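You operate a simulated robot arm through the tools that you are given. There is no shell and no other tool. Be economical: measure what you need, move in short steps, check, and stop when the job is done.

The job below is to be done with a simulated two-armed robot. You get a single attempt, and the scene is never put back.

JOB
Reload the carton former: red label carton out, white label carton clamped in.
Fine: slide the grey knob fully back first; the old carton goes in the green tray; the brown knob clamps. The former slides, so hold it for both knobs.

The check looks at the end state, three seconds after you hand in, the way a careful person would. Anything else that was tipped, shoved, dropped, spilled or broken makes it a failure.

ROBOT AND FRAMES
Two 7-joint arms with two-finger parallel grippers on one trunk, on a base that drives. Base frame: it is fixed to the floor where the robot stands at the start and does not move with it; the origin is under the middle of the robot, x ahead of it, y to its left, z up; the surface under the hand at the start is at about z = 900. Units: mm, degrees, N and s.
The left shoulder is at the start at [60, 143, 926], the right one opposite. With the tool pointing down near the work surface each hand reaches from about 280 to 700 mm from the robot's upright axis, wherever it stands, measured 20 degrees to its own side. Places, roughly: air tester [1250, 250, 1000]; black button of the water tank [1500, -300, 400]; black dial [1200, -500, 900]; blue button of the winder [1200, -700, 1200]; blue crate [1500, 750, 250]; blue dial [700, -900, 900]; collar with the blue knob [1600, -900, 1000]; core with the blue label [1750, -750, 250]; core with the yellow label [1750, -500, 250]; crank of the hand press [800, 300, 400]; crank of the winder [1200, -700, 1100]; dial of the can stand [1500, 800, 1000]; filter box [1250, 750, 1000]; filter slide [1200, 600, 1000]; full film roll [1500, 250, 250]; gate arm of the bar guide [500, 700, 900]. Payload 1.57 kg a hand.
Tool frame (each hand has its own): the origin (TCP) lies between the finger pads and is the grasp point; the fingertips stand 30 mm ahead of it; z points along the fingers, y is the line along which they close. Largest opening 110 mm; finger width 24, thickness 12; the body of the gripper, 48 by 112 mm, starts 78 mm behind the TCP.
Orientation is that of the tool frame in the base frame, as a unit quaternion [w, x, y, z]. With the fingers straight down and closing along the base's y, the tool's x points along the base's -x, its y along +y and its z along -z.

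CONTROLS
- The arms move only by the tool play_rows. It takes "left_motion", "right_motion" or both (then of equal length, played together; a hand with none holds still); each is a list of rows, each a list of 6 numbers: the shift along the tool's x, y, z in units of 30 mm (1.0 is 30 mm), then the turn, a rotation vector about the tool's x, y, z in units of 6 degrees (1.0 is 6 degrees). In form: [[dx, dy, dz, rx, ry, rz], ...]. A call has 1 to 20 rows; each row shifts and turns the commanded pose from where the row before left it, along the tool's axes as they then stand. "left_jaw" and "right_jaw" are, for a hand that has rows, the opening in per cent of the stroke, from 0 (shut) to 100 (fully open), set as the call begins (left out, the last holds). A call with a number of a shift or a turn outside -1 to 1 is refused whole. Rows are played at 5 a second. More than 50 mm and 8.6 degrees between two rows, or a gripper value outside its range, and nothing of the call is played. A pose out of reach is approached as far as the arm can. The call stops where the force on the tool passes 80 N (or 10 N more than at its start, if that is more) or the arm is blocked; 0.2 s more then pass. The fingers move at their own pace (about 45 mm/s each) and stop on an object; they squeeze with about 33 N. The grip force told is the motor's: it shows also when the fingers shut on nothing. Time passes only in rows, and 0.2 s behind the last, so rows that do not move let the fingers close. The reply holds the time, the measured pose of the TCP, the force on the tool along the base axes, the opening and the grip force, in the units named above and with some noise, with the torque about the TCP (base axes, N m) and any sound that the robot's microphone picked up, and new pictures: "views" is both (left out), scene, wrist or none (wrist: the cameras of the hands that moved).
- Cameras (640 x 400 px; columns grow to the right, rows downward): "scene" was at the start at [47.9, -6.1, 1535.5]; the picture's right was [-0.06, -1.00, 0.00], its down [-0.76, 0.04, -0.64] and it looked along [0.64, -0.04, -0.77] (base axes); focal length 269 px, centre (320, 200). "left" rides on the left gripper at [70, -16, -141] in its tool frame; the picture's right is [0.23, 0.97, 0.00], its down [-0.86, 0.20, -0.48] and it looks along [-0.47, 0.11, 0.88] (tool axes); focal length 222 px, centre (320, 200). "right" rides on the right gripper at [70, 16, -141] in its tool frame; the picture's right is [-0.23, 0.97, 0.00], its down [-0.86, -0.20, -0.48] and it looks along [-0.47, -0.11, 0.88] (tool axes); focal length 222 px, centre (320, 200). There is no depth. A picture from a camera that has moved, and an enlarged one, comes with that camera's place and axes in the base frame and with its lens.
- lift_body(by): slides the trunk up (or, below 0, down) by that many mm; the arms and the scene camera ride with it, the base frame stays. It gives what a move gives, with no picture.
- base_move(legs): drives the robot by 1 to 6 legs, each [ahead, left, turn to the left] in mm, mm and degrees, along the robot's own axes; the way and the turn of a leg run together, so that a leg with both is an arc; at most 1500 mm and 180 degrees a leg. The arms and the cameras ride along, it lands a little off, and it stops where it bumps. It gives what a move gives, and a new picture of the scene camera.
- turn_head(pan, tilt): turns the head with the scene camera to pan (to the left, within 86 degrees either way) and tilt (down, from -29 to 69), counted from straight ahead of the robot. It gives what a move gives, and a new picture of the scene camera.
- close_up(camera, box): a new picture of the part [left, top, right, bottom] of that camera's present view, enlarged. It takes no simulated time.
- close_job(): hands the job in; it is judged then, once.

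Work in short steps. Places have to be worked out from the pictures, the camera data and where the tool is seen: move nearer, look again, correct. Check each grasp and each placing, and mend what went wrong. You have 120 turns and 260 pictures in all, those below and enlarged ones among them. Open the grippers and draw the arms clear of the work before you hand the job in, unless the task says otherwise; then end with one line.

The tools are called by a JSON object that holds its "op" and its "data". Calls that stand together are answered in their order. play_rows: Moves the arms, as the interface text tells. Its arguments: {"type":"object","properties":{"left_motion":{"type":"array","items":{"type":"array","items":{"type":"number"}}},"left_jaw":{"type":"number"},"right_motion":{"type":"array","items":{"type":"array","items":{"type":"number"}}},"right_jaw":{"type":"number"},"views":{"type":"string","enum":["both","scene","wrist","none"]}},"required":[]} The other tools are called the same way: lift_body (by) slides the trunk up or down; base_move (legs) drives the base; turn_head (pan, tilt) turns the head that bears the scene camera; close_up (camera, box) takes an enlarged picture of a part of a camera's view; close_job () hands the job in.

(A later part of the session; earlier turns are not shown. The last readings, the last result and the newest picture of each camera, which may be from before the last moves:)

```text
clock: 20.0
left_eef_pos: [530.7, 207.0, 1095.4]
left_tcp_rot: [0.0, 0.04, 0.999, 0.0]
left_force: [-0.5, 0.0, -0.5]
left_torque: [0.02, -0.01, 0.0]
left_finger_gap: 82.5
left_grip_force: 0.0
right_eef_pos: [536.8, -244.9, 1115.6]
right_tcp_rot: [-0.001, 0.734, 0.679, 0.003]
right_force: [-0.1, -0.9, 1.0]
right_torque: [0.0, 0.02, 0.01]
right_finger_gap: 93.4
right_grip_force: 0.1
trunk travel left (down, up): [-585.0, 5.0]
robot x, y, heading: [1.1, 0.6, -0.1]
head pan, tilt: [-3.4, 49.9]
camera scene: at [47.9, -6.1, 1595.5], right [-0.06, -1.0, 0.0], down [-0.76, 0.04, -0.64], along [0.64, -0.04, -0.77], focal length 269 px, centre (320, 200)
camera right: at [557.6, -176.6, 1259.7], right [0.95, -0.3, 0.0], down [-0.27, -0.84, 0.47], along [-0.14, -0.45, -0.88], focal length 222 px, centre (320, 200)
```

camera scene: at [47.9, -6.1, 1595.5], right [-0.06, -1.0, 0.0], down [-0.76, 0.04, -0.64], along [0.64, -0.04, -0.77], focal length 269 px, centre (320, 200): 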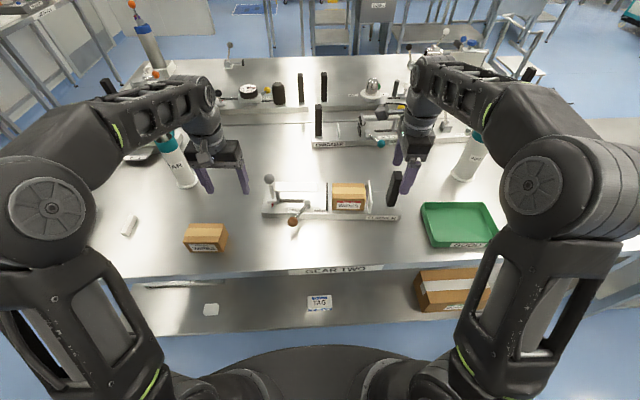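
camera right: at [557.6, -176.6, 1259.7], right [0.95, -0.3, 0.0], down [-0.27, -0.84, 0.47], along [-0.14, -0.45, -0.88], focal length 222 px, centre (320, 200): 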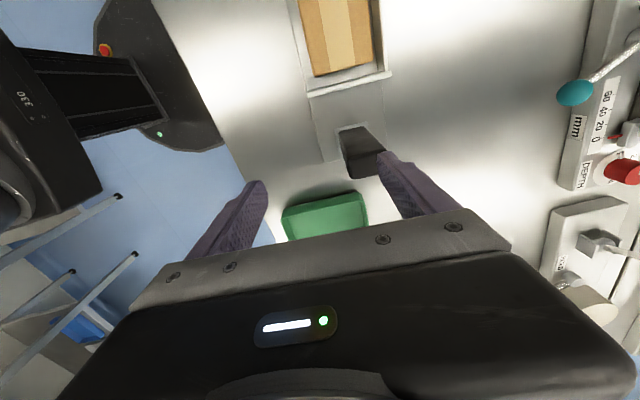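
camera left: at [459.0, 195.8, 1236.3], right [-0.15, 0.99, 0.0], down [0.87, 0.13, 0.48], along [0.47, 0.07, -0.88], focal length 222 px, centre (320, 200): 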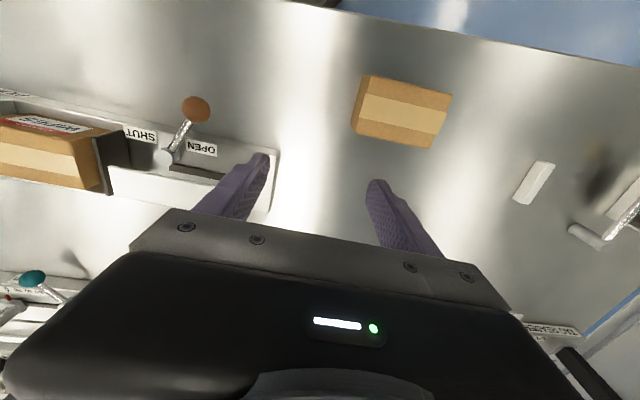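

Rotation worked. I move over the carton at z≈1045 to check the alignment.

{"op": "play_rows", "data": {"right_motion": [[1, 0, 0, 0, 0, 0], [1, 0, 0, 0, 0, 0], [1, 0.2, 0, 0, 0, 0], [1, 0.4, 0.3, 0, 0, 0], [0.25, 0.5, 0.7, 0, 0, 0], [0, 0.6, 0.7, 0, 0, 0], [0, 0, 0.6, 0, 0, 0], [0, 0, 0, 0, 0, 0]], "views": "both"}}

{"op": "close_up", "data": {"camera": "right", "box": [200, 20, 480, 240]}}

{"op": "close_up", "data": {"camera": "scene", "box": [280, 120, 420, 235]}}

```text
clock: 21.8
left_eef_pos: [531.7, 205.8, 1094.6]
left_tcp_rot: [0.0, 0.039, 0.999, 0.001]
left_force: [0.8, 0.2, -0.5]
left_torque: [-0.03, -0.04, 0.02]
left_finger_gap: 82.7
left_grip_force: 0.0
right_eef_pos: [596.5, -120.7, 1045.4]
right_tcp_rot: [-0.001, 0.734, 0.679, 0.002]
right_force: [0.8, -1.5, -0.6]
right_torque: [-0.01, 0.0, -0.04]
right_finger_gap: 93.4
right_grip_force: 0.2
trunk travel left (down, up): [-585.0, 5.0]
robot x, y, heading: [1.7, 1.5, 0.2]
head pan, tilt: [-3.4, 49.9]
camera scene: at [48.3, -6.1, 1595.5], right [-0.06, -1.0, 0.0], down [-0.76, 0.04, -0.64], along [0.64, -0.04, -0.77], focal length 269 px, centre (320, 200)
camera right: at [617.5, -53.9, 1189.8], right [0.95, -0.3, 0.0], down [-0.27, -0.84, 0.47], along [-0.14, -0.45, -0.88], focal length 222 px, centre (320, 200)
```

scene: 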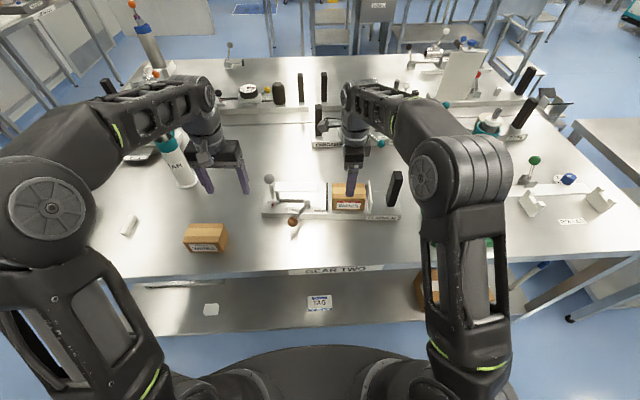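
right: 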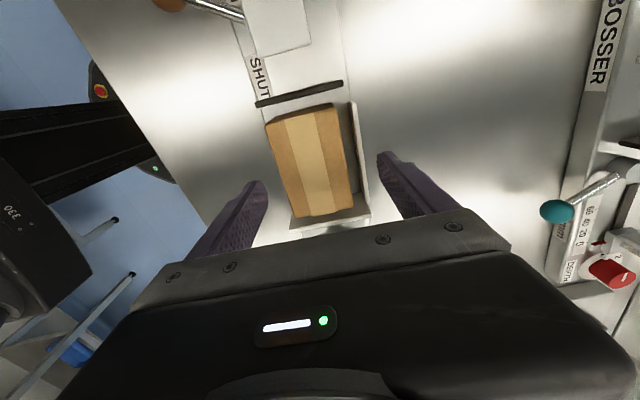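

```text
1.82 times, centred on (340, 130) of right
camera zoom: at [617.5, -53.9, 1189.8], right [0.95, -0.3, 0.0], down [-0.27, -0.84, 0.47], along [-0.14, -0.45, -0.88], focal length 404 px, centre (284, 327)
```

zoom: 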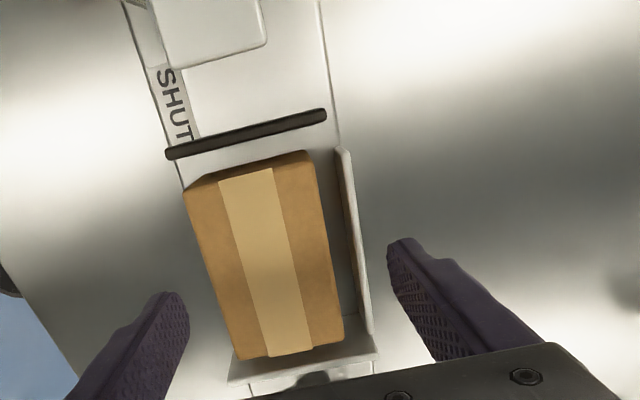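

```text
3.48 times, centred on (350, 178) of scene
camera zoom: at [48.3, -6.1, 1595.5], right [-0.06, -1.0, 0.0], down [-0.76, 0.04, -0.64], along [0.64, -0.04, -0.77], focal length 935 px, centre (216, 278)
```

zoom: 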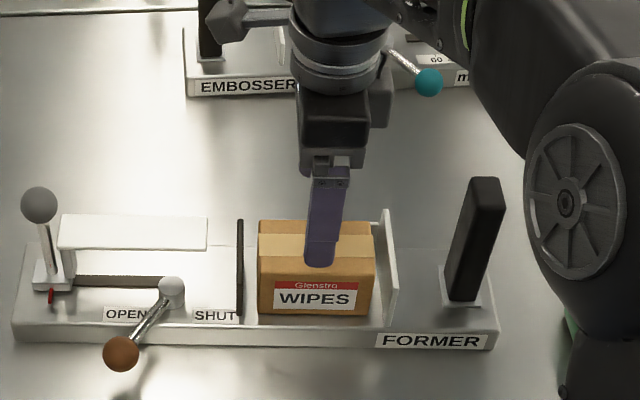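

The carton centre is about (588, -124), and a low back wall stands roughly 10 mm behind it, too close for a finger. I plan to grip only the upper part above that wall; I centre and lower to tips ≈ 972, then look.

{"op": "play_rows", "data": {"right_motion": [[-0.12, -0.26, 0, 0, 0, 0], [0, 0, 0.5, 0, 0, 0], [0, 0, 0.5, 0, 0, 0], [0, 0, 0.3, 0, 0, 0], [0, 0, 0, 0, 0, 0]], "right_jaw": 72, "views": "both"}}

{"op": "close_up", "data": {"camera": "right", "box": [200, 20, 480, 240]}}

{"op": "close_up", "data": {"camera": "scene", "box": [300, 150, 420, 230]}}

```text
clock: 23.0
left_eef_pos: [529.7, 205.8, 1095.6]
left_tcp_rot: [0.001, 0.04, 0.999, 0.0]
left_force: [1.2, -0.3, -1.0]
left_torque: [-0.03, 0.02, 0.0]
left_finger_gap: 82.7
left_grip_force: 0.0
right_eef_pos: [588.3, -122.8, 1007.3]
right_tcp_rot: [-0.002, 0.734, 0.679, 0.003]
right_force: [-0.1, -0.1, 0.4]
right_torque: [0.02, -0.03, -0.03]
right_finger_gap: 79.1
right_grip_force: 0.0
trunk travel left (down, up): [-585.0, 5.0]
robot x, y, heading: [-1.2, 0.8, 0.1]
head pan, tilt: [-3.4, 49.9]
camera scene: at [47.7, -6.1, 1595.5], right [-0.06, -1.0, 0.0], down [-0.76, 0.04, -0.64], along [0.64, -0.04, -0.77], focal length 269 px, centre (320, 200)
camera right: at [610.1, -55.6, 1151.1], right [0.95, -0.3, 0.0], down [-0.27, -0.84, 0.47], along [-0.14, -0.45, -0.88], focal length 222 px, centre (320, 200)
```

scene: 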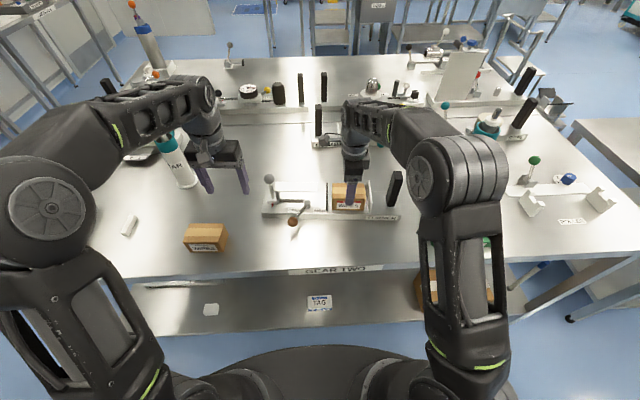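
right: 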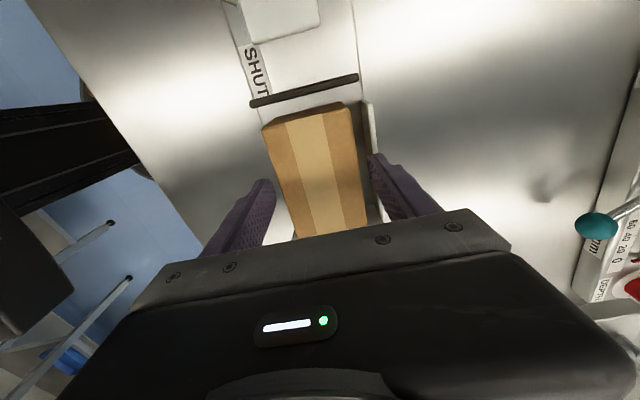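

```text
1.82 times, centred on (340, 130) of right
camera zoom: at [610.1, -55.6, 1151.1], right [0.95, -0.3, 0.0], down [-0.27, -0.84, 0.47], along [-0.14, -0.45, -0.88], focal length 404 px, centre (284, 327)
```

zoom: 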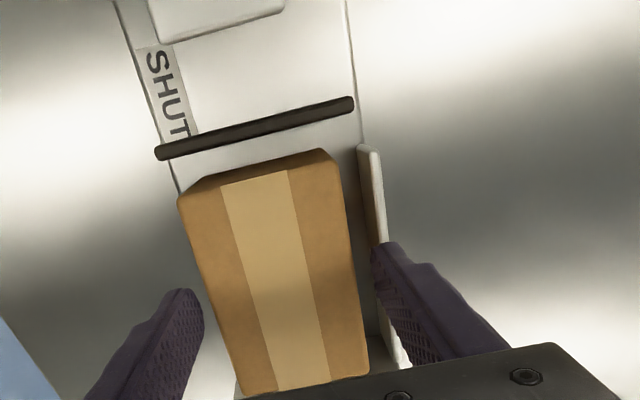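

```text
5.00 times, centred on (360, 190) of scene
camera zoom: at [47.7, -6.1, 1595.5], right [-0.06, -1.0, 0.0], down [-0.76, 0.04, -0.64], along [0.64, -0.04, -0.77], focal length 1344 px, centre (120, 250)
```

zoom: 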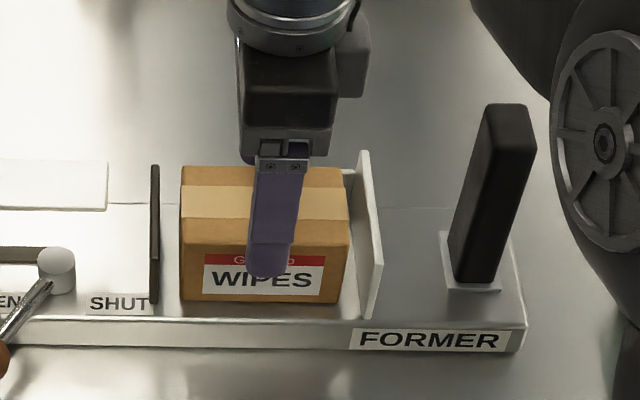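

Carton top is at about z 990 and the wall top at about 955–969. I lower 5 mm more and close on the upper ~18 mm.

{"op": "play_rows", "data": {"right_motion": [[0, 0.06, 0.2, 0, 0, 0], [0, 0, 0, 0, 0, 0], [0, 0, 0, 0, 0, 0], [0, 0, 0, 0, 0, 0], [0, 0, 0, 0, 0, 0]], "right_jaw": 20, "views": "wrist"}}

```text
clock: 24.2
left_eef_pos: [529.2, 207.0, 1094.5]
left_tcp_rot: [0.001, 0.04, 0.999, 0.0]
left_force: [0.7, -0.4, 0.6]
left_torque: [-0.01, 0.01, -0.02]
left_finger_gap: 82.6
left_grip_force: 0.1
right_eef_pos: [590.7, -123.7, 1002.1]
right_tcp_rot: [-0.001, 0.734, 0.68, 0.004]
right_force: [-0.5, 0.5, 12.0]
right_torque: [0.09, 0.24, -0.05]
right_finger_gap: 64.1
right_grip_force: 32.8
trunk travel left (down, up): [-585.0, 5.0]
robot x, y, heading: [0.2, 2.7, -0.0]
head pan, tilt: [-3.4, 49.9]
camera right: at [611.6, -55.3, 1146.8], right [0.95, -0.3, 0.0], down [-0.27, -0.84, 0.47], along [-0.14, -0.45, -0.88], focal length 222 px, centre (320, 200)
```

right: 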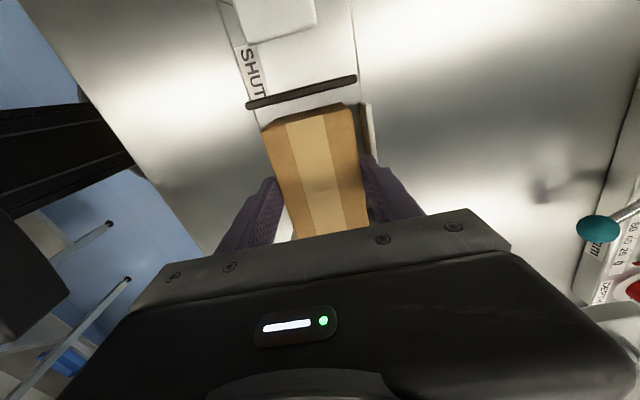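

Gripped at 64 mm. The 12 N upward force suggests a fingertip touches the wall top, so I lift straight up.

{"op": "play_rows", "data": {"right_motion": [[0, 0, -0.3, 0, 0, 0], [0, 0, -0.5, 0, 0, 0], [0, 0, -0.6, 0, 0, 0], [0, 0, -0.6, 0, 0, 0]], "views": "both"}}

{"op": "close_up", "data": {"camera": "scene", "box": [240, 130, 420, 240]}}

```text
clock: 25.2
left_eef_pos: [530.6, 207.2, 1094.4]
left_tcp_rot: [-0.001, 0.041, 0.999, 0.0]
left_force: [0.5, 0.3, -0.6]
left_torque: [0.04, 0.02, 0.01]
left_finger_gap: 82.5
left_grip_force: 0.0
right_eef_pos: [591.5, -122.1, 1062.1]
right_tcp_rot: [-0.002, 0.734, 0.679, 0.003]
right_force: [0.4, -0.8, -1.2]
right_torque: [-0.01, 0.01, 0.02]
right_finger_gap: 64.3
right_grip_force: 33.1
trunk travel left (down, up): [-585.0, 5.0]
robot x, y, heading: [0.8, 1.6, 0.0]
head pan, tilt: [-3.4, 49.9]
camera scene: at [47.8, -5.9, 1595.5], right [-0.06, -1.0, 0.0], down [-0.76, 0.04, -0.64], along [0.64, -0.04, -0.77], focal length 269 px, centre (320, 200)
camera right: at [612.2, -54.7, 1205.6], right [0.95, -0.3, 0.0], down [-0.27, -0.84, 0.47], along [-0.14, -0.45, -0.88], focal length 222 px, centre (320, 200)
```

scene: 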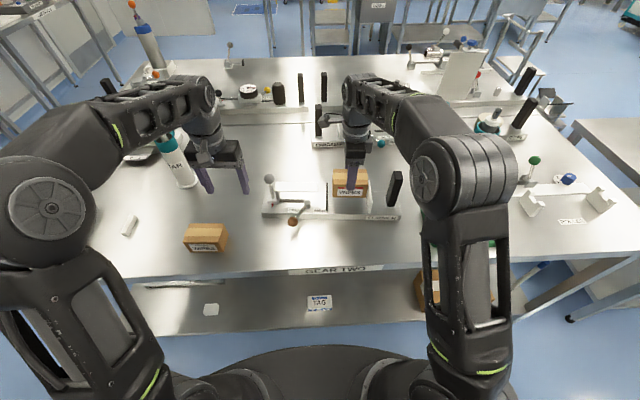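
right: 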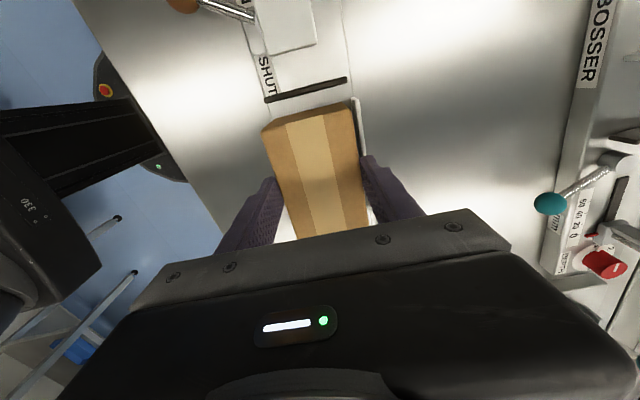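

```text
3.56 times, centred on (330, 185) of scene
camera zoom: at [47.8, -5.9, 1595.5], right [-0.06, -1.0, 0.0], down [-0.76, 0.04, -0.64], along [0.64, -0.04, -0.77], focal length 956 px, centre (284, 253)
```

zoom: 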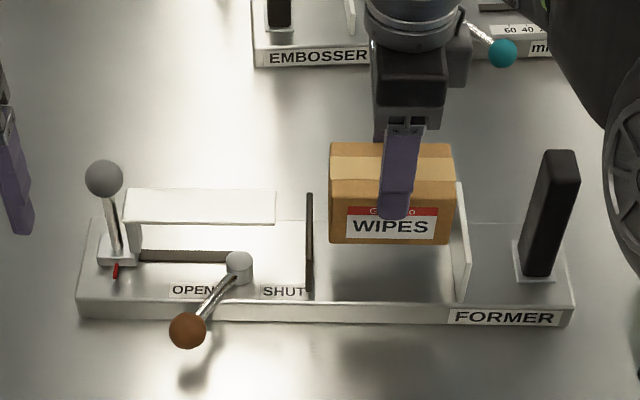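

The carton is out. I draw it toward the robot and carry it to the right, above the tray at roughly (500, -460).

{"op": "play_rows", "data": {"right_motion": [[0, -0.5, -0.7, 0, 0, 0], [0, -0.9, -0.4, 0, 0, 0], [0, -0.9, 0, 0, 0, 0], [0, -0.9, 0, 0, 0, 0], [-0.6, -0.5, 0, 0, 0, 0], [-0.9, 0, 0, 0, 0, 0], [-0.9, 0, 0, 0, 0, 0], [-0.9, 0, 0, 0, 0, 0], [-0.9, 0, 0, 0, 0, 0], [-0.9, 0, 0, 0, 0, 0], [-0.9, 0, 0, 0, 0, 0], [-0.9, 0.3, 0, 0, 0, 0], [-0.9, 0.3, 0, 0, 0, 0], [-0.9, 0.3, 0, 0, 0, 0], [-0.9, 0.3, 0, 0, 0, 0], [-0.9, 0.3, 0, 0, 0, 0], [-0.8, 0.1, 0, 0, 0, 0], [0, 0, 0, 0, 0, 0]], "views": "both"}}

{"op": "close_up", "data": {"camera": "right", "box": [160, 20, 500, 240]}}

```text
clock: 29.0
left_eef_pos: [530.9, 205.3, 1095.0]
left_tcp_rot: [0.001, 0.04, 0.999, 0.0]
left_force: [-0.6, 1.0, -0.5]
left_torque: [0.0, 0.02, -0.01]
left_finger_gap: 82.4
left_grip_force: 0.0
right_eef_pos: [504.0, -458.5, 1091.3]
right_tcp_rot: [0.0, 0.734, 0.679, 0.003]
right_force: [0.4, 0.6, -2.5]
right_torque: [-0.02, 0.0, -0.01]
right_finger_gap: 64.4
right_grip_force: 33.1
trunk travel left (down, up): [-585.0, 5.0]
robot x, y, heading: [1.0, -1.3, -0.2]
head pan, tilt: [-3.4, 49.9]
camera scene: at [48.0, -5.8, 1595.5], right [-0.06, -1.0, 0.0], down [-0.76, 0.04, -0.64], along [0.64, -0.04, -0.77], focal length 269 px, centre (320, 200)
camera right: at [524.9, -390.4, 1235.0], right [0.95, -0.3, 0.0], down [-0.27, -0.84, 0.47], along [-0.14, -0.45, -0.88], focal length 222 px, centre (320, 200)
```

scene: 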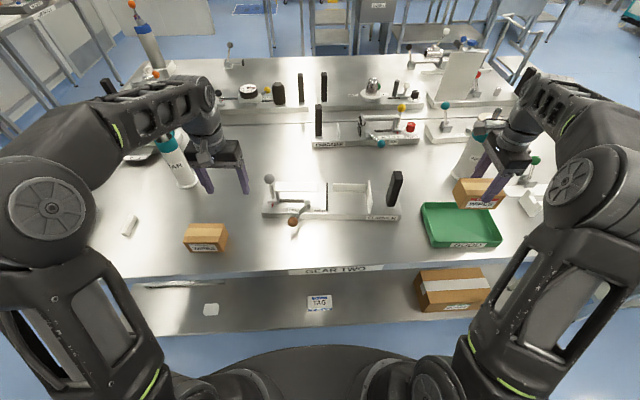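
right: 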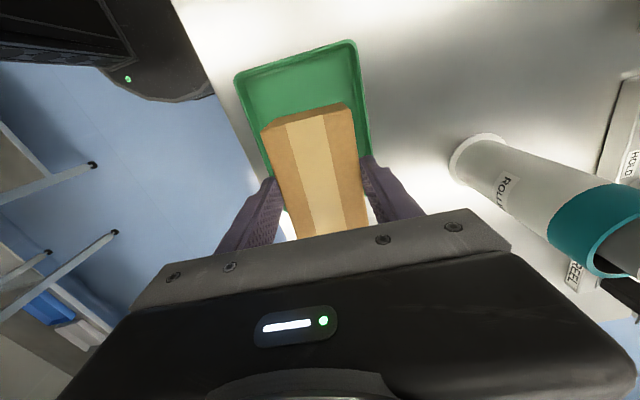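

```text
1.82 times, centred on (330, 130) of right
camera zoom: at [524.9, -390.4, 1235.0], right [0.95, -0.3, 0.0], down [-0.27, -0.84, 0.47], along [-0.14, -0.45, -0.88], focal length 404 px, centre (302, 327)
```

zoom: 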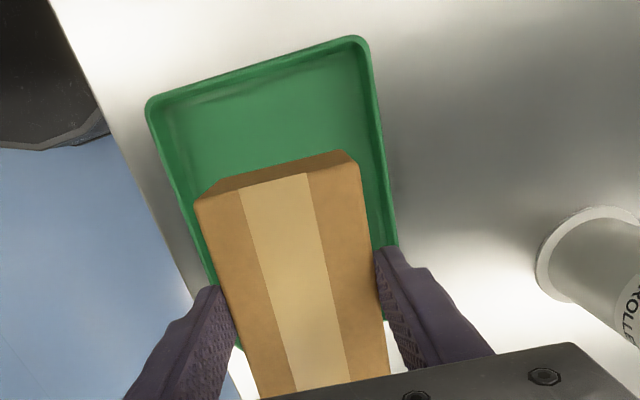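

The tray centre is at about (495, -466). I correct and lower the carton slowly, stopping just short of the floor.

{"op": "play_rows", "data": {"right_motion": [[-0.2, -0.27, 0, 0, 0, 0], [0, 0, 0.7, 0, 0, 0], [0, 0, 0.7, 0, 0, 0], [0, 0, 0.7, 0, 0, 0], [0, 0, 0.6, 0, 0, 0], [0, 0, 0.2, 0, 0, 0], [0, 0, 0.2, 0, 0, 0]], "views": "both"}}

{"op": "close_up", "data": {"camera": "scene", "box": [400, 150, 540, 260]}}

```text
clock: 30.6
left_eef_pos: [531.0, 206.4, 1094.9]
left_tcp_rot: [0.0, 0.04, 0.999, 0.0]
left_force: [-0.3, -0.5, 0.2]
left_torque: [-0.01, -0.01, 0.03]
left_finger_gap: 82.3
left_grip_force: 0.0
right_eef_pos: [494.8, -461.3, 998.6]
right_tcp_rot: [-0.001, 0.734, 0.679, 0.002]
right_force: [-0.4, 0.1, -1.6]
right_torque: [0.02, 0.01, 0.0]
right_finger_gap: 64.5
right_grip_force: 33.0
trunk travel left (down, up): [-585.0, 5.0]
robot x, y, heading: [-1.1, -1.6, 0.1]
head pan, tilt: [-3.4, 49.9]
camera scene: at [48.2, -6.3, 1595.5], right [-0.06, -1.0, 0.0], down [-0.76, 0.04, -0.64], along [0.64, -0.04, -0.77], focal length 269 px, centre (320, 200)
camera right: at [516.0, -393.9, 1142.6], right [0.95, -0.3, 0.0], down [-0.27, -0.84, 0.47], along [-0.14, -0.45, -0.88], focal length 222 px, centre (320, 200)
```

scene: 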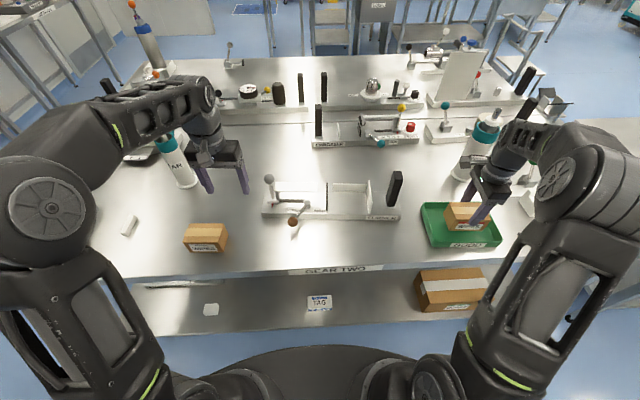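
right: 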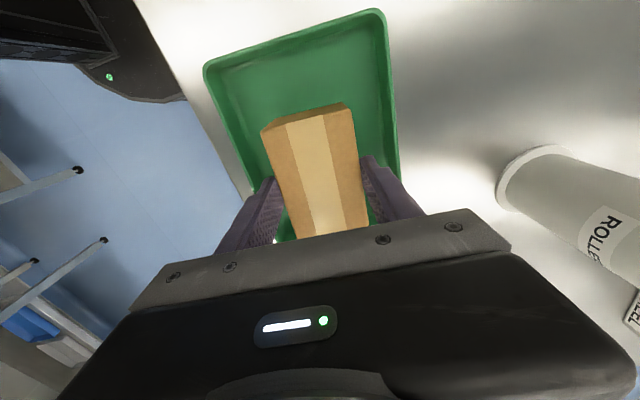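

```text
3.64 times, centred on (470, 205) of scene
camera zoom: at [48.2, -6.3, 1595.5], right [-0.06, -1.0, 0.0], down [-0.76, 0.04, -0.64], along [0.64, -0.04, -0.77], focal length 977 px, centre (-226, 182)
```

zoom: 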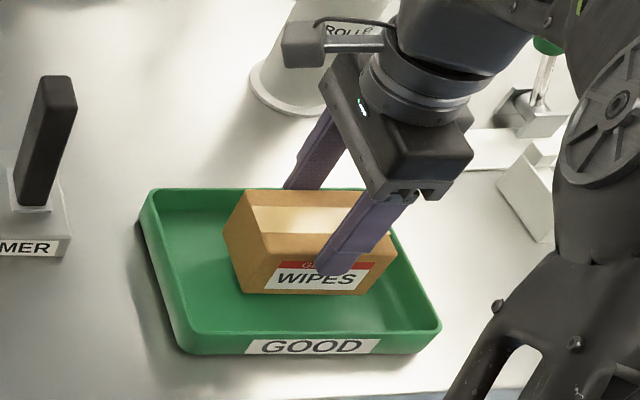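

Carton is well inside the tray. I lower in small steps to contact.

{"op": "play_rows", "data": {"right_motion": [[0, 0, 0.15, 0, 0, 0], [0, 0, 0.15, 0, 0, 0], [0, 0, 0.1, 0, 0, 0], [0, 0, 0.1, 0, 0, 0]], "views": "none"}}

```text
clock: 31.6
left_eef_pos: [530.4, 206.5, 1095.4]
left_tcp_rot: [0.001, 0.04, 0.999, 0.0]
left_force: [-0.4, -0.4, 0.6]
left_torque: [0.03, 0.04, -0.01]
left_finger_gap: 82.4
left_grip_force: 0.2
right_eef_pos: [494.5, -461.7, 984.6]
right_tcp_rot: [-0.001, 0.734, 0.679, 0.003]
right_force: [0.9, 0.3, -1.5]
right_torque: [-0.01, -0.01, -0.02]
right_finger_gap: 64.4
right_grip_force: 32.9
trunk travel left (down, up): [-585.0, 5.0]
robot x, y, heading: [2.1, 0.7, 0.1]
head pan, tilt: [-3.4, 49.9]
```

{"op": "play_rows", "data": {"right_motion": [[0, 0, 0.1, 0, 0, 0], [0, 0, 0.1, 0, 0, 0], [0, 0, 0.1, 0, 0, 0], [0, 0, 0, 0, 0, 0]], "views": "none"}}

{"op": "close_up", "data": {"camera": "scene", "box": [400, 150, 540, 260]}}

```text
clock: 32.6
left_eef_pos: [530.0, 206.8, 1095.0]
left_tcp_rot: [0.0, 0.04, 0.999, 0.0]
left_force: [0.2, -0.8, -0.1]
left_torque: [0.0, 0.02, -0.01]
left_finger_gap: 82.5
left_grip_force: 0.1
right_eef_pos: [494.8, -461.8, 977.5]
right_tcp_rot: [-0.001, 0.734, 0.679, 0.003]
right_force: [0.2, -1.2, 6.2]
right_torque: [0.15, 0.1, 0.02]
right_finger_gap: 64.2
right_grip_force: 33.4
trunk travel left (down, up): [-585.0, 5.0]
robot x, y, heading: [4.5, -0.4, -0.2]
head pan, tilt: [-3.4, 49.9]
```

```text
3.64 times, centred on (470, 205) of scene
camera zoom: at [47.5, -5.8, 1595.7], right [-0.06, -1.0, 0.0], down [-0.76, 0.04, -0.64], along [0.64, -0.04, -0.77], focal length 977 px, centre (-226, 182)
```

zoom: 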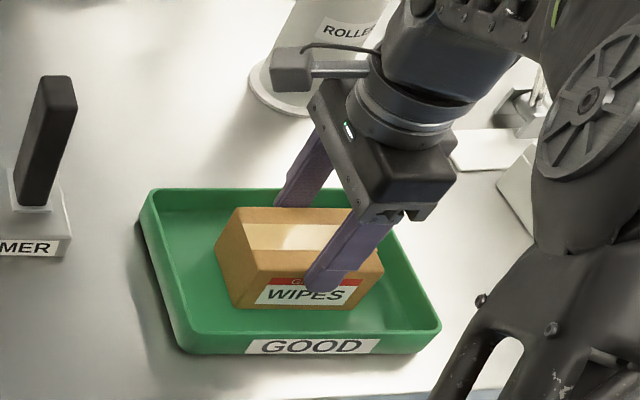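

Contact (6 N). I release and rise.

{"op": "play_rows", "data": {"right_motion": [[0, 0, 0, 0, 0, 0], [0, 0, 0, 0, 0, 0], [0, 0, -0.7, 0, 0, 0], [0, 0, -1, 0, 0, 0], [0, 0, -1, 0, 0, 0], [0, 0, -1, 0, 0, 0], [0, 0, -0.6, 0, 0, 0]], "right_jaw": 80, "views": "both"}}

{"op": "close_up", "data": {"camera": "left", "box": [320, 50, 580, 215]}}

{"op": "close_up", "data": {"camera": "scene", "box": [250, 160, 420, 240]}}

{"op": "close_up", "data": {"camera": "scene", "box": [160, 200, 260, 270]}}

```text
clock: 34.2
left_eef_pos: [530.6, 205.5, 1094.9]
left_tcp_rot: [0.001, 0.039, 0.999, 0.0]
left_force: [-0.3, 0.1, -0.1]
left_torque: [0.01, -0.01, 0.02]
left_finger_gap: 82.7
left_grip_force: 0.0
right_eef_pos: [493.9, -462.7, 1104.1]
right_tcp_rot: [-0.001, 0.734, 0.679, 0.003]
right_force: [-0.3, 1.1, -0.1]
right_torque: [-0.01, 0.0, -0.03]
right_finger_gap: 88.1
right_grip_force: 0.2
trunk travel left (down, up): [-585.0, 5.0]
robot x, y, heading: [-1.1, -0.9, -0.1]
head pan, tilt: [-3.4, 49.9]
camera scene: at [48.0, -6.1, 1595.5], right [-0.06, -1.0, 0.0], down [-0.76, 0.04, -0.64], along [0.64, -0.04, -0.77], focal length 269 px, centre (320, 200)
camera right: at [514.8, -394.4, 1247.9], right [0.95, -0.3, 0.0], down [-0.27, -0.84, 0.47], along [-0.14, -0.45, -0.88], focal length 222 px, centre (320, 200)
```

scene: 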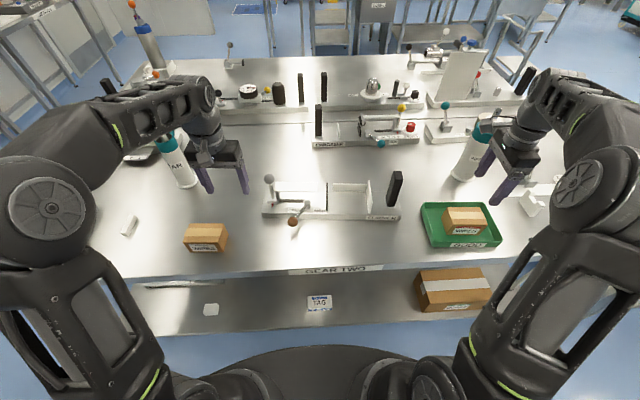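
right: 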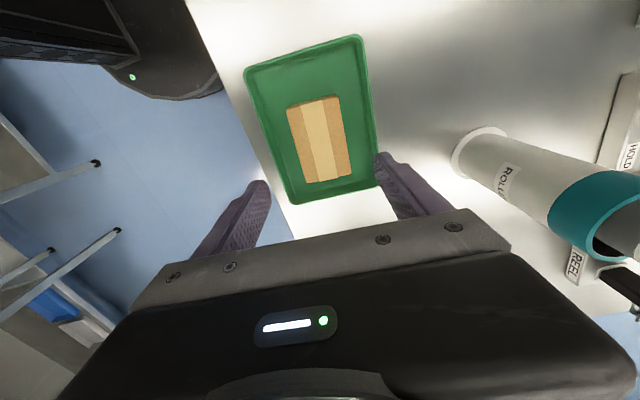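

```text
2.42 times, centred on (450, 132) of left
camera zoom: at [459.1, 195.3, 1236.1], right [-0.15, 0.99, 0.0], down [0.87, 0.13, 0.48], along [0.47, 0.07, -0.88], focal length 538 px, centre (5, 364)
```

zoom: 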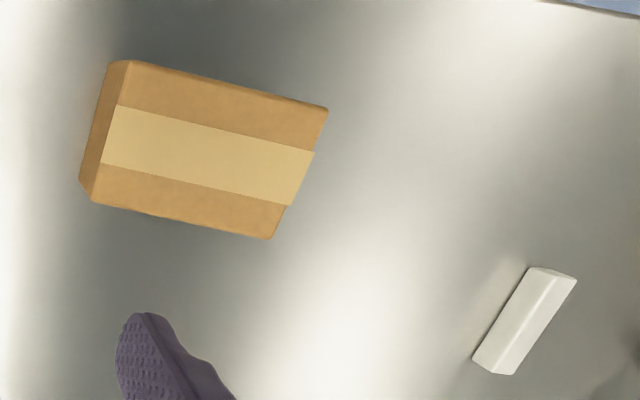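

```text
3.76 times, centred on (335, 200) of scene
camera zoom: at [48.0, -6.1, 1595.5], right [-0.06, -1.0, 0.0], down [-0.76, 0.04, -0.64], along [0.64, -0.04, -0.77], focal length 1012 px, centre (264, 200)
```

zoom: 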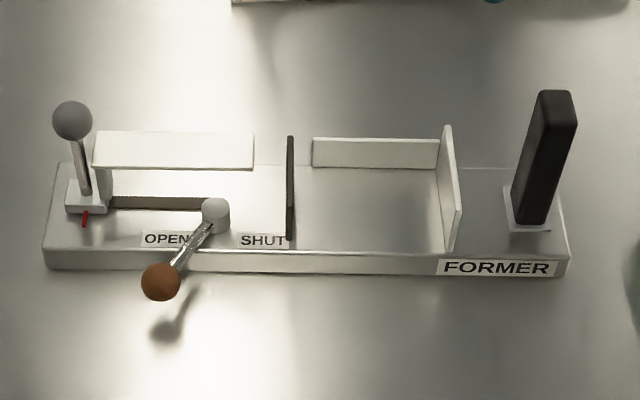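

```text
5.71 times, centred on (210, 235) of scene
camera zoom: at [48.0, -6.1, 1595.5], right [-0.06, -1.0, 0.0], down [-0.76, 0.04, -0.64], along [0.64, -0.04, -0.77], focal length 1536 px, centre (949, 0)
```

zoom: 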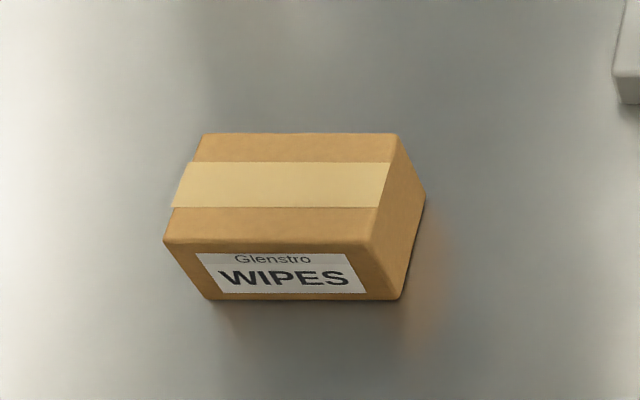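

The old carton rests in the tray. The new carton is centred at about (480, 294), size 95 × 63, long axis turned ~2°. I move the left hand over it and turn it 90°, while the right hand turns back.

{"op": "play_rows", "data": {"left_motion": [[0.65, 0.93, 0, 0, 0, 0], [0.65, 0.93, 0, 0, 0, 0], [0.63, 0.94, 0, 0, 0, 0], [0, 0, 0, 0, 0, 1], [0, 0, 0, 0, 0, 1], [0, 0, 0, 0, 0, 1], [0, 0, 0, 0, 0, 1], [0, 0, 0, 0, 0, 1], [0, 0, 0, 0, 0, 1], [0, 0, 0, 0, 0, 1], [0, 0, 0, 0, 0, 1], [0, 0, 0, 0, 0, 1], [0, 0, 0, 0, 0, 1], [0, 0, 0, 0, 0, 1], [0, 0, 0, 0, 0, 1], [0, 0, 0, 0, 0, 1], [0, 0, 0, 0, 0, 1], [0, 0, 0, 0, 0, 0.63]], "left_jaw": 85, "right_motion": [[0, 0, 0, 0, 0, 0], [0, 0, 0, 0, 0, 0], [0, 0, 0, 0, 0, 0], [0, 0, 0, 0, 0, -1], [0, 0, 0, 0, 0, -1], [0, 0, 0, 0, 0, -1], [0, 0, 0, 0, 0, -1], [0, 0, 0, 0, 0, -1], [0, 0, 0, 0, 0, -1], [0, 0, 0, 0, 0, -1], [0, 0, 0, 0, 0, -1], [0, 0, 0, 0, 0, -1], [0, 0, 0, 0, 0, -1], [0, 0, 0, 0, 0, -1], [0, 0, 0, 0, 0, -1], [0, 0, 0, 0, 0, -1], [0, 0, 0, 0, 0, -1], [0, 0, 0, 0, 0, -1]], "right_jaw": 65, "views": "both"}}

```text
clock: 38.0
left_eef_pos: [477.7, 295.1, 1095.2]
left_tcp_rot: [0.0, 0.722, 0.692, 0.0]
left_force: [-0.2, -0.5, 0.6]
left_torque: [-0.03, 0.0, -0.01]
left_finger_gap: 93.6
left_grip_force: 0.0
right_eef_pos: [494.9, -463.2, 1104.4]
right_tcp_rot: [0.0, 0.038, 0.999, 0.003]
right_force: [0.2, -0.1, -0.7]
right_torque: [-0.01, 0.02, 0.01]
right_finger_gap: 71.6
right_grip_force: 0.1
trunk travel left (down, up): [-585.0, 5.0]
robot x, y, heading: [2.5, 0.6, 0.3]
head pan, tilt: [-3.4, 49.9]
camera scene: at [47.9, -6.2, 1595.5], right [-0.06, -1.0, 0.0], down [-0.76, 0.04, -0.64], along [0.64, -0.04, -0.77], focal length 269 px, centre (320, 200)
camera right: at [425.7, -442.7, 1248.1], right [0.3, 0.95, 0.01], down [0.84, -0.27, 0.48], along [0.46, -0.14, -0.88], focal length 222 px, centre (320, 200)
camera left: at [464.3, 365.7, 1236.0], right [0.98, 0.18, 0.0], down [0.16, -0.86, 0.48], along [0.09, -0.47, -0.88], focal length 222 px, centre (320, 200)
```

scene: 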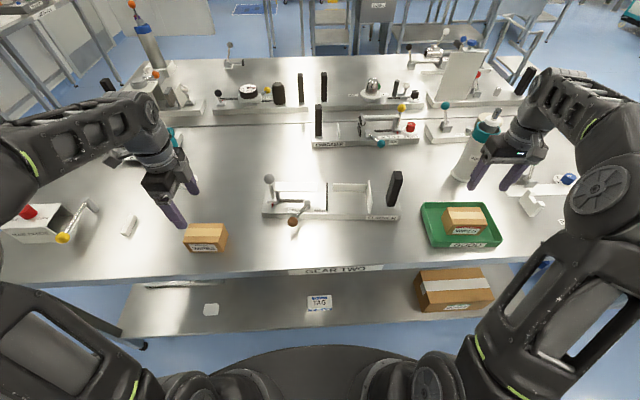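
right: 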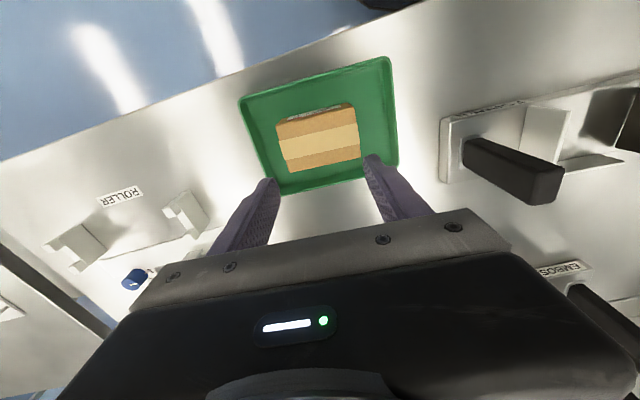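
left: 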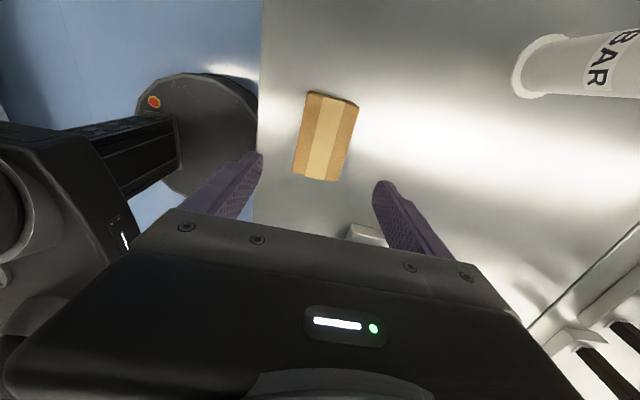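

{"op": "close_up", "data": {"camera": "left", "box": [250, 70, 410, 210]}}

```text
2.86 times, centred on (330, 140) of left
camera zoom: at [464.3, 365.7, 1236.0], right [0.98, 0.18, 0.0], down [0.16, -0.86, 0.48], along [0.09, -0.47, -0.88], focal length 635 px, centre (291, 371)
```

zoom: 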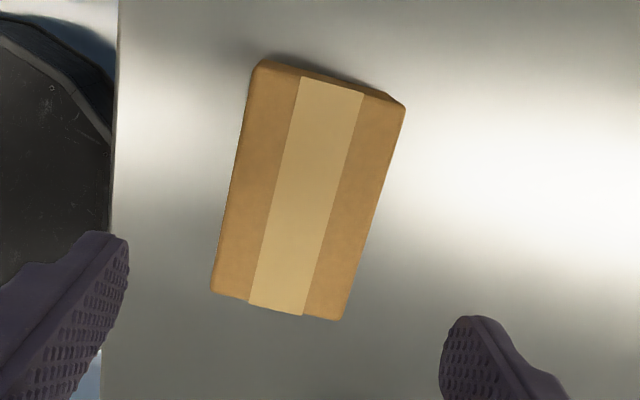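

Combining both views, the new carton centre is (481, 298), height about 55. I lower to z≈975, the same grip depth as before.

{"op": "play_rows", "data": {"left_motion": [[0.1, 0.1, 0.8, 0, 0, 0], [0, 0, 0.9, 0, 0, 0], [0, 0, 0.9, 0, 0, 0], [0, 0, 0.8, 0, 0, 0], [0, 0, 0.6, 0, 0, 0], [0, 0, 0, 0, 0, 0]], "left_jaw": 75, "views": "both"}}

{"op": "close_up", "data": {"camera": "scene", "box": [140, 180, 260, 270]}}

```text
clock: 39.4
left_eef_pos: [480.7, 296.8, 974.0]
left_tcp_rot: [0.0, 0.722, 0.692, -0.001]
left_force: [0.1, -1.3, 0.3]
left_torque: [-0.01, -0.02, 0.02]
left_finger_gap: 82.6
left_grip_force: 0.0
right_eef_pos: [493.6, -462.4, 1104.6]
right_tcp_rot: [0.001, 0.038, 0.999, 0.003]
right_force: [-1.0, -0.4, 0.6]
right_torque: [0.01, 0.02, -0.04]
right_finger_gap: 71.5
right_grip_force: 0.1
trunk travel left (down, up): [-585.0, 5.0]
robot x, y, heading: [0.1, -1.7, -0.1]
head pan, tilt: [-3.4, 49.9]
camera scene: at [47.7, -6.3, 1595.5], right [-0.06, -1.0, 0.0], down [-0.76, 0.04, -0.64], along [0.64, -0.04, -0.77], focal length 269 px, centre (320, 200)
camera left: at [467.8, 366.7, 1115.1], right [0.98, 0.19, 0.0], down [0.16, -0.86, 0.48], along [0.09, -0.47, -0.88], focal length 222 px, centre (320, 200)
```

scene: 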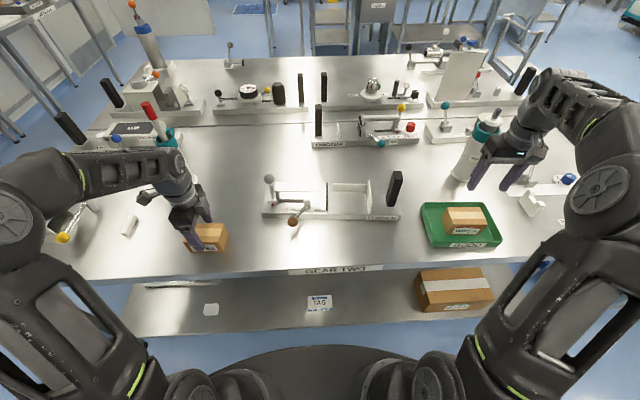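
left: 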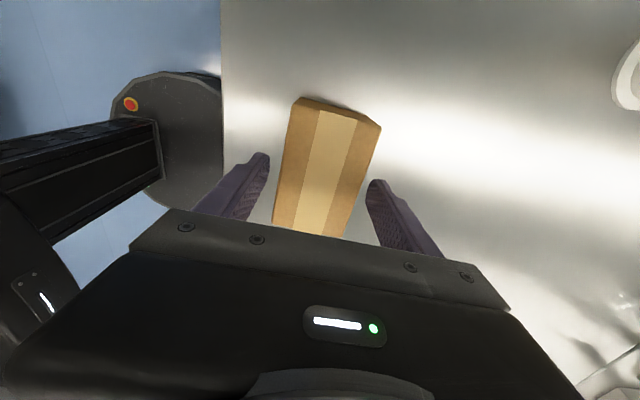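

```text
4.44 times, centred on (200, 225) of scene
camera zoom: at [47.7, -6.3, 1595.5], right [-0.06, -1.0, 0.0], down [-0.76, 0.04, -0.64], along [0.64, -0.04, -0.77], focal length 1194 px, centre (853, 89)
```

zoom: 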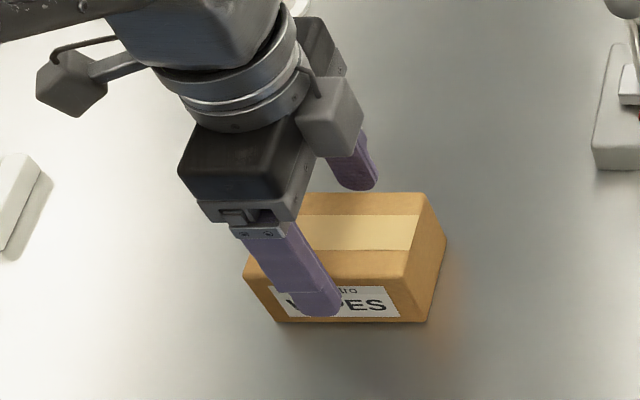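

{"op": "play_rows", "data": {"left_motion": [[0, 0, 0, 0, 0, 0], [0, 0, 0, 0, 0, 0], [0, 0, 0, 0, 0, 0], [0, 0, 0, 0, 0, 0], [0, 0, -0.5, 0, 0, 0], [0, 0, -0.5, 0, 0, 0]], "left_jaw": 20, "views": "both"}}

{"op": "close_up", "data": {"camera": "left", "box": [240, 80, 420, 240]}}

{"op": "close_up", "data": {"camera": "scene", "box": [140, 180, 260, 270]}}

```text
clock: 40.8
left_eef_pos: [481.4, 297.8, 1005.1]
left_tcp_rot: [0.0, 0.721, 0.692, 0.0]
left_force: [0.6, 0.9, -1.0]
left_torque: [-0.03, 0.02, 0.01]
left_finger_gap: 64.2
left_grip_force: 33.1
right_eef_pos: [495.5, -462.8, 1103.8]
right_tcp_rot: [0.001, 0.038, 0.999, 0.003]
right_force: [-0.2, 0.8, 0.5]
right_torque: [0.02, 0.03, 0.04]
right_finger_gap: 71.5
right_grip_force: 0.0
trunk travel left (down, up): [-585.0, 5.0]
robot x, y, heading: [-3.0, 1.7, -0.1]
head pan, tilt: [-3.4, 49.9]
camera scene: at [47.9, -6.1, 1595.5], right [-0.06, -1.0, 0.0], down [-0.76, 0.04, -0.64], along [0.64, -0.04, -0.77], focal length 269 px, centre (320, 200)
camera left: at [467.0, 367.5, 1146.8], right [0.98, 0.19, 0.0], down [0.16, -0.86, 0.48], along [0.09, -0.47, -0.88], focal length 222 px, centre (320, 200)
```

scene: 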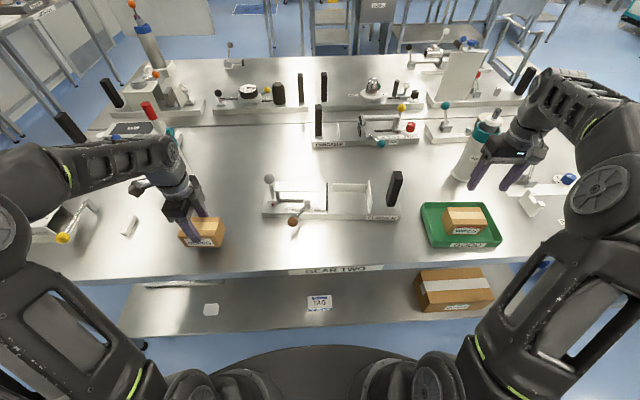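
left: 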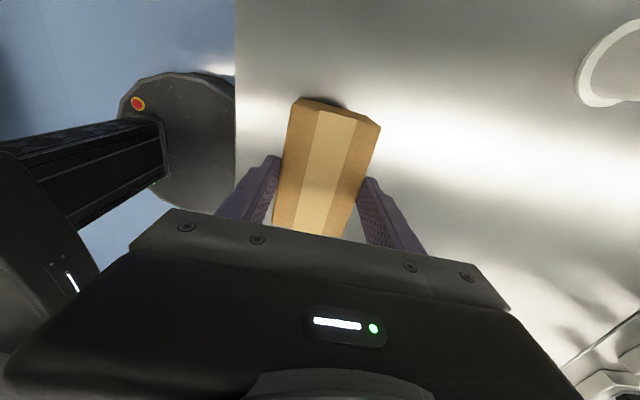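

```text
2.50 times, centred on (330, 160) of left
camera zoom: at [467.0, 367.5, 1146.8], right [0.98, 0.19, 0.0], down [0.16, -0.86, 0.48], along [0.09, -0.47, -0.88], focal length 555 px, centre (295, 300)
```

zoom: 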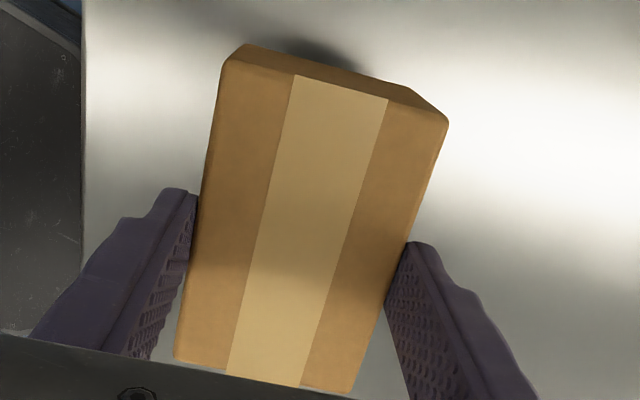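

```text
4.44 times, centred on (200, 225) of scene
camera zoom: at [47.9, -6.1, 1595.5], right [-0.06, -1.0, 0.0], down [-0.76, 0.04, -0.64], along [0.64, -0.04, -0.77], focal length 1194 px, centre (853, 89)
```

zoom: 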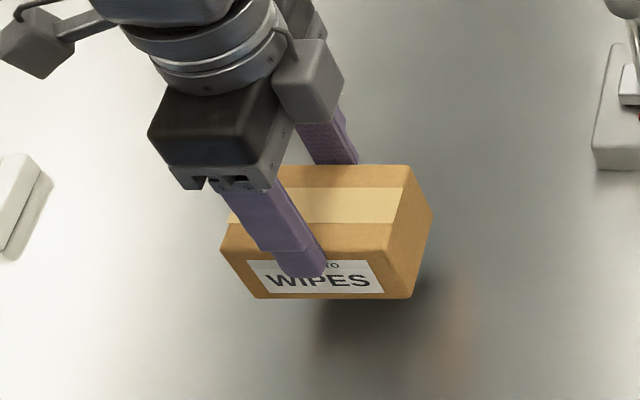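

Held level at 64 mm. I turn 2° to the former's angle, raise, and carry it across in front of the former to about (490, -117, 1090).

{"op": "play_rows", "data": {"left_motion": [[0, 0, -0.95, 0, 0, 0.37], [0, 0, -0.95, 0, 0, 0], [0, 0, -0.9, 0, 0, 0], [-0.92, 0.09, 0, 0, 0, 0], [-0.92, 0.09, 0, 0, 0, 0], [-0.92, 0.09, 0, 0, 0, 0], [-0.92, 0.09, 0, 0, 0, 0], [-0.92, 0.09, 0, 0, 0, 0], [-0.92, 0.09, 0, 0, 0, 0], [-0.92, 0.09, 0, 0, 0, 0], [-0.92, 0.09, 0, 0, 0, 0], [-0.92, 0.09, 0, 0, 0, 0], [-0.92, 0.09, 0, 0, 0, 0], [-0.92, 0.09, 0, 0, 0, 0], [-0.92, 0.09, 0, 0, 0, 0], [-0.92, 0.09, 0, 0, 0, 0], [-0.92, 0.09, 0, 0, 0, 0], [-0.92, 0.09, 0, 0, 0, 0], [0, 0, 0, 0, 0, 0]], "views": "both"}}

```text
clock: 44.8
left_eef_pos: [488.0, -116.1, 1090.1]
left_tcp_rot: [0.0, 0.735, 0.678, 0.0]
left_force: [-0.6, 0.2, -0.9]
left_torque: [-0.05, -0.03, -0.01]
left_finger_gap: 64.4
left_grip_force: 33.0
right_eef_pos: [494.5, -462.1, 1105.1]
right_tcp_rot: [0.001, 0.038, 0.999, 0.003]
right_force: [-0.8, 0.5, 0.5]
right_torque: [-0.01, 0.0, 0.03]
right_finger_gap: 71.3
right_grip_force: 0.2
trunk travel left (down, up): [-585.0, 5.0]
robot x, y, heading: [-2.0, 2.9, 0.1]
head pan, tilt: [-3.4, 49.9]
camera scene: at [47.9, -5.6, 1595.5], right [-0.06, -1.0, 0.0], down [-0.76, 0.04, -0.64], along [0.64, -0.04, -0.77], focal length 269 px, centre (320, 200)
camera left: at [476.0, -45.4, 1230.4], right [0.99, 0.15, 0.0], down [0.13, -0.87, 0.48], along [0.07, -0.47, -0.88], focal length 222 px, centre (320, 200)
```

scene: 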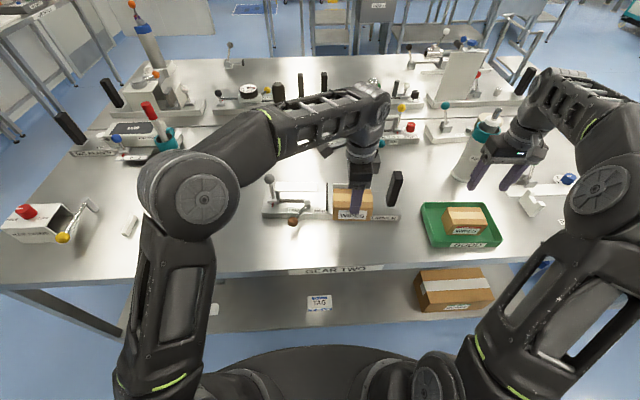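
left: 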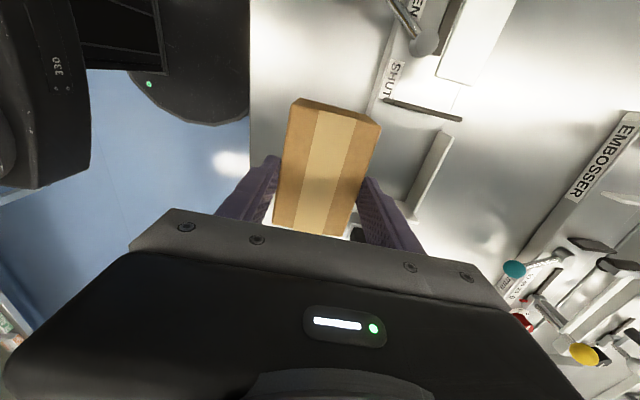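

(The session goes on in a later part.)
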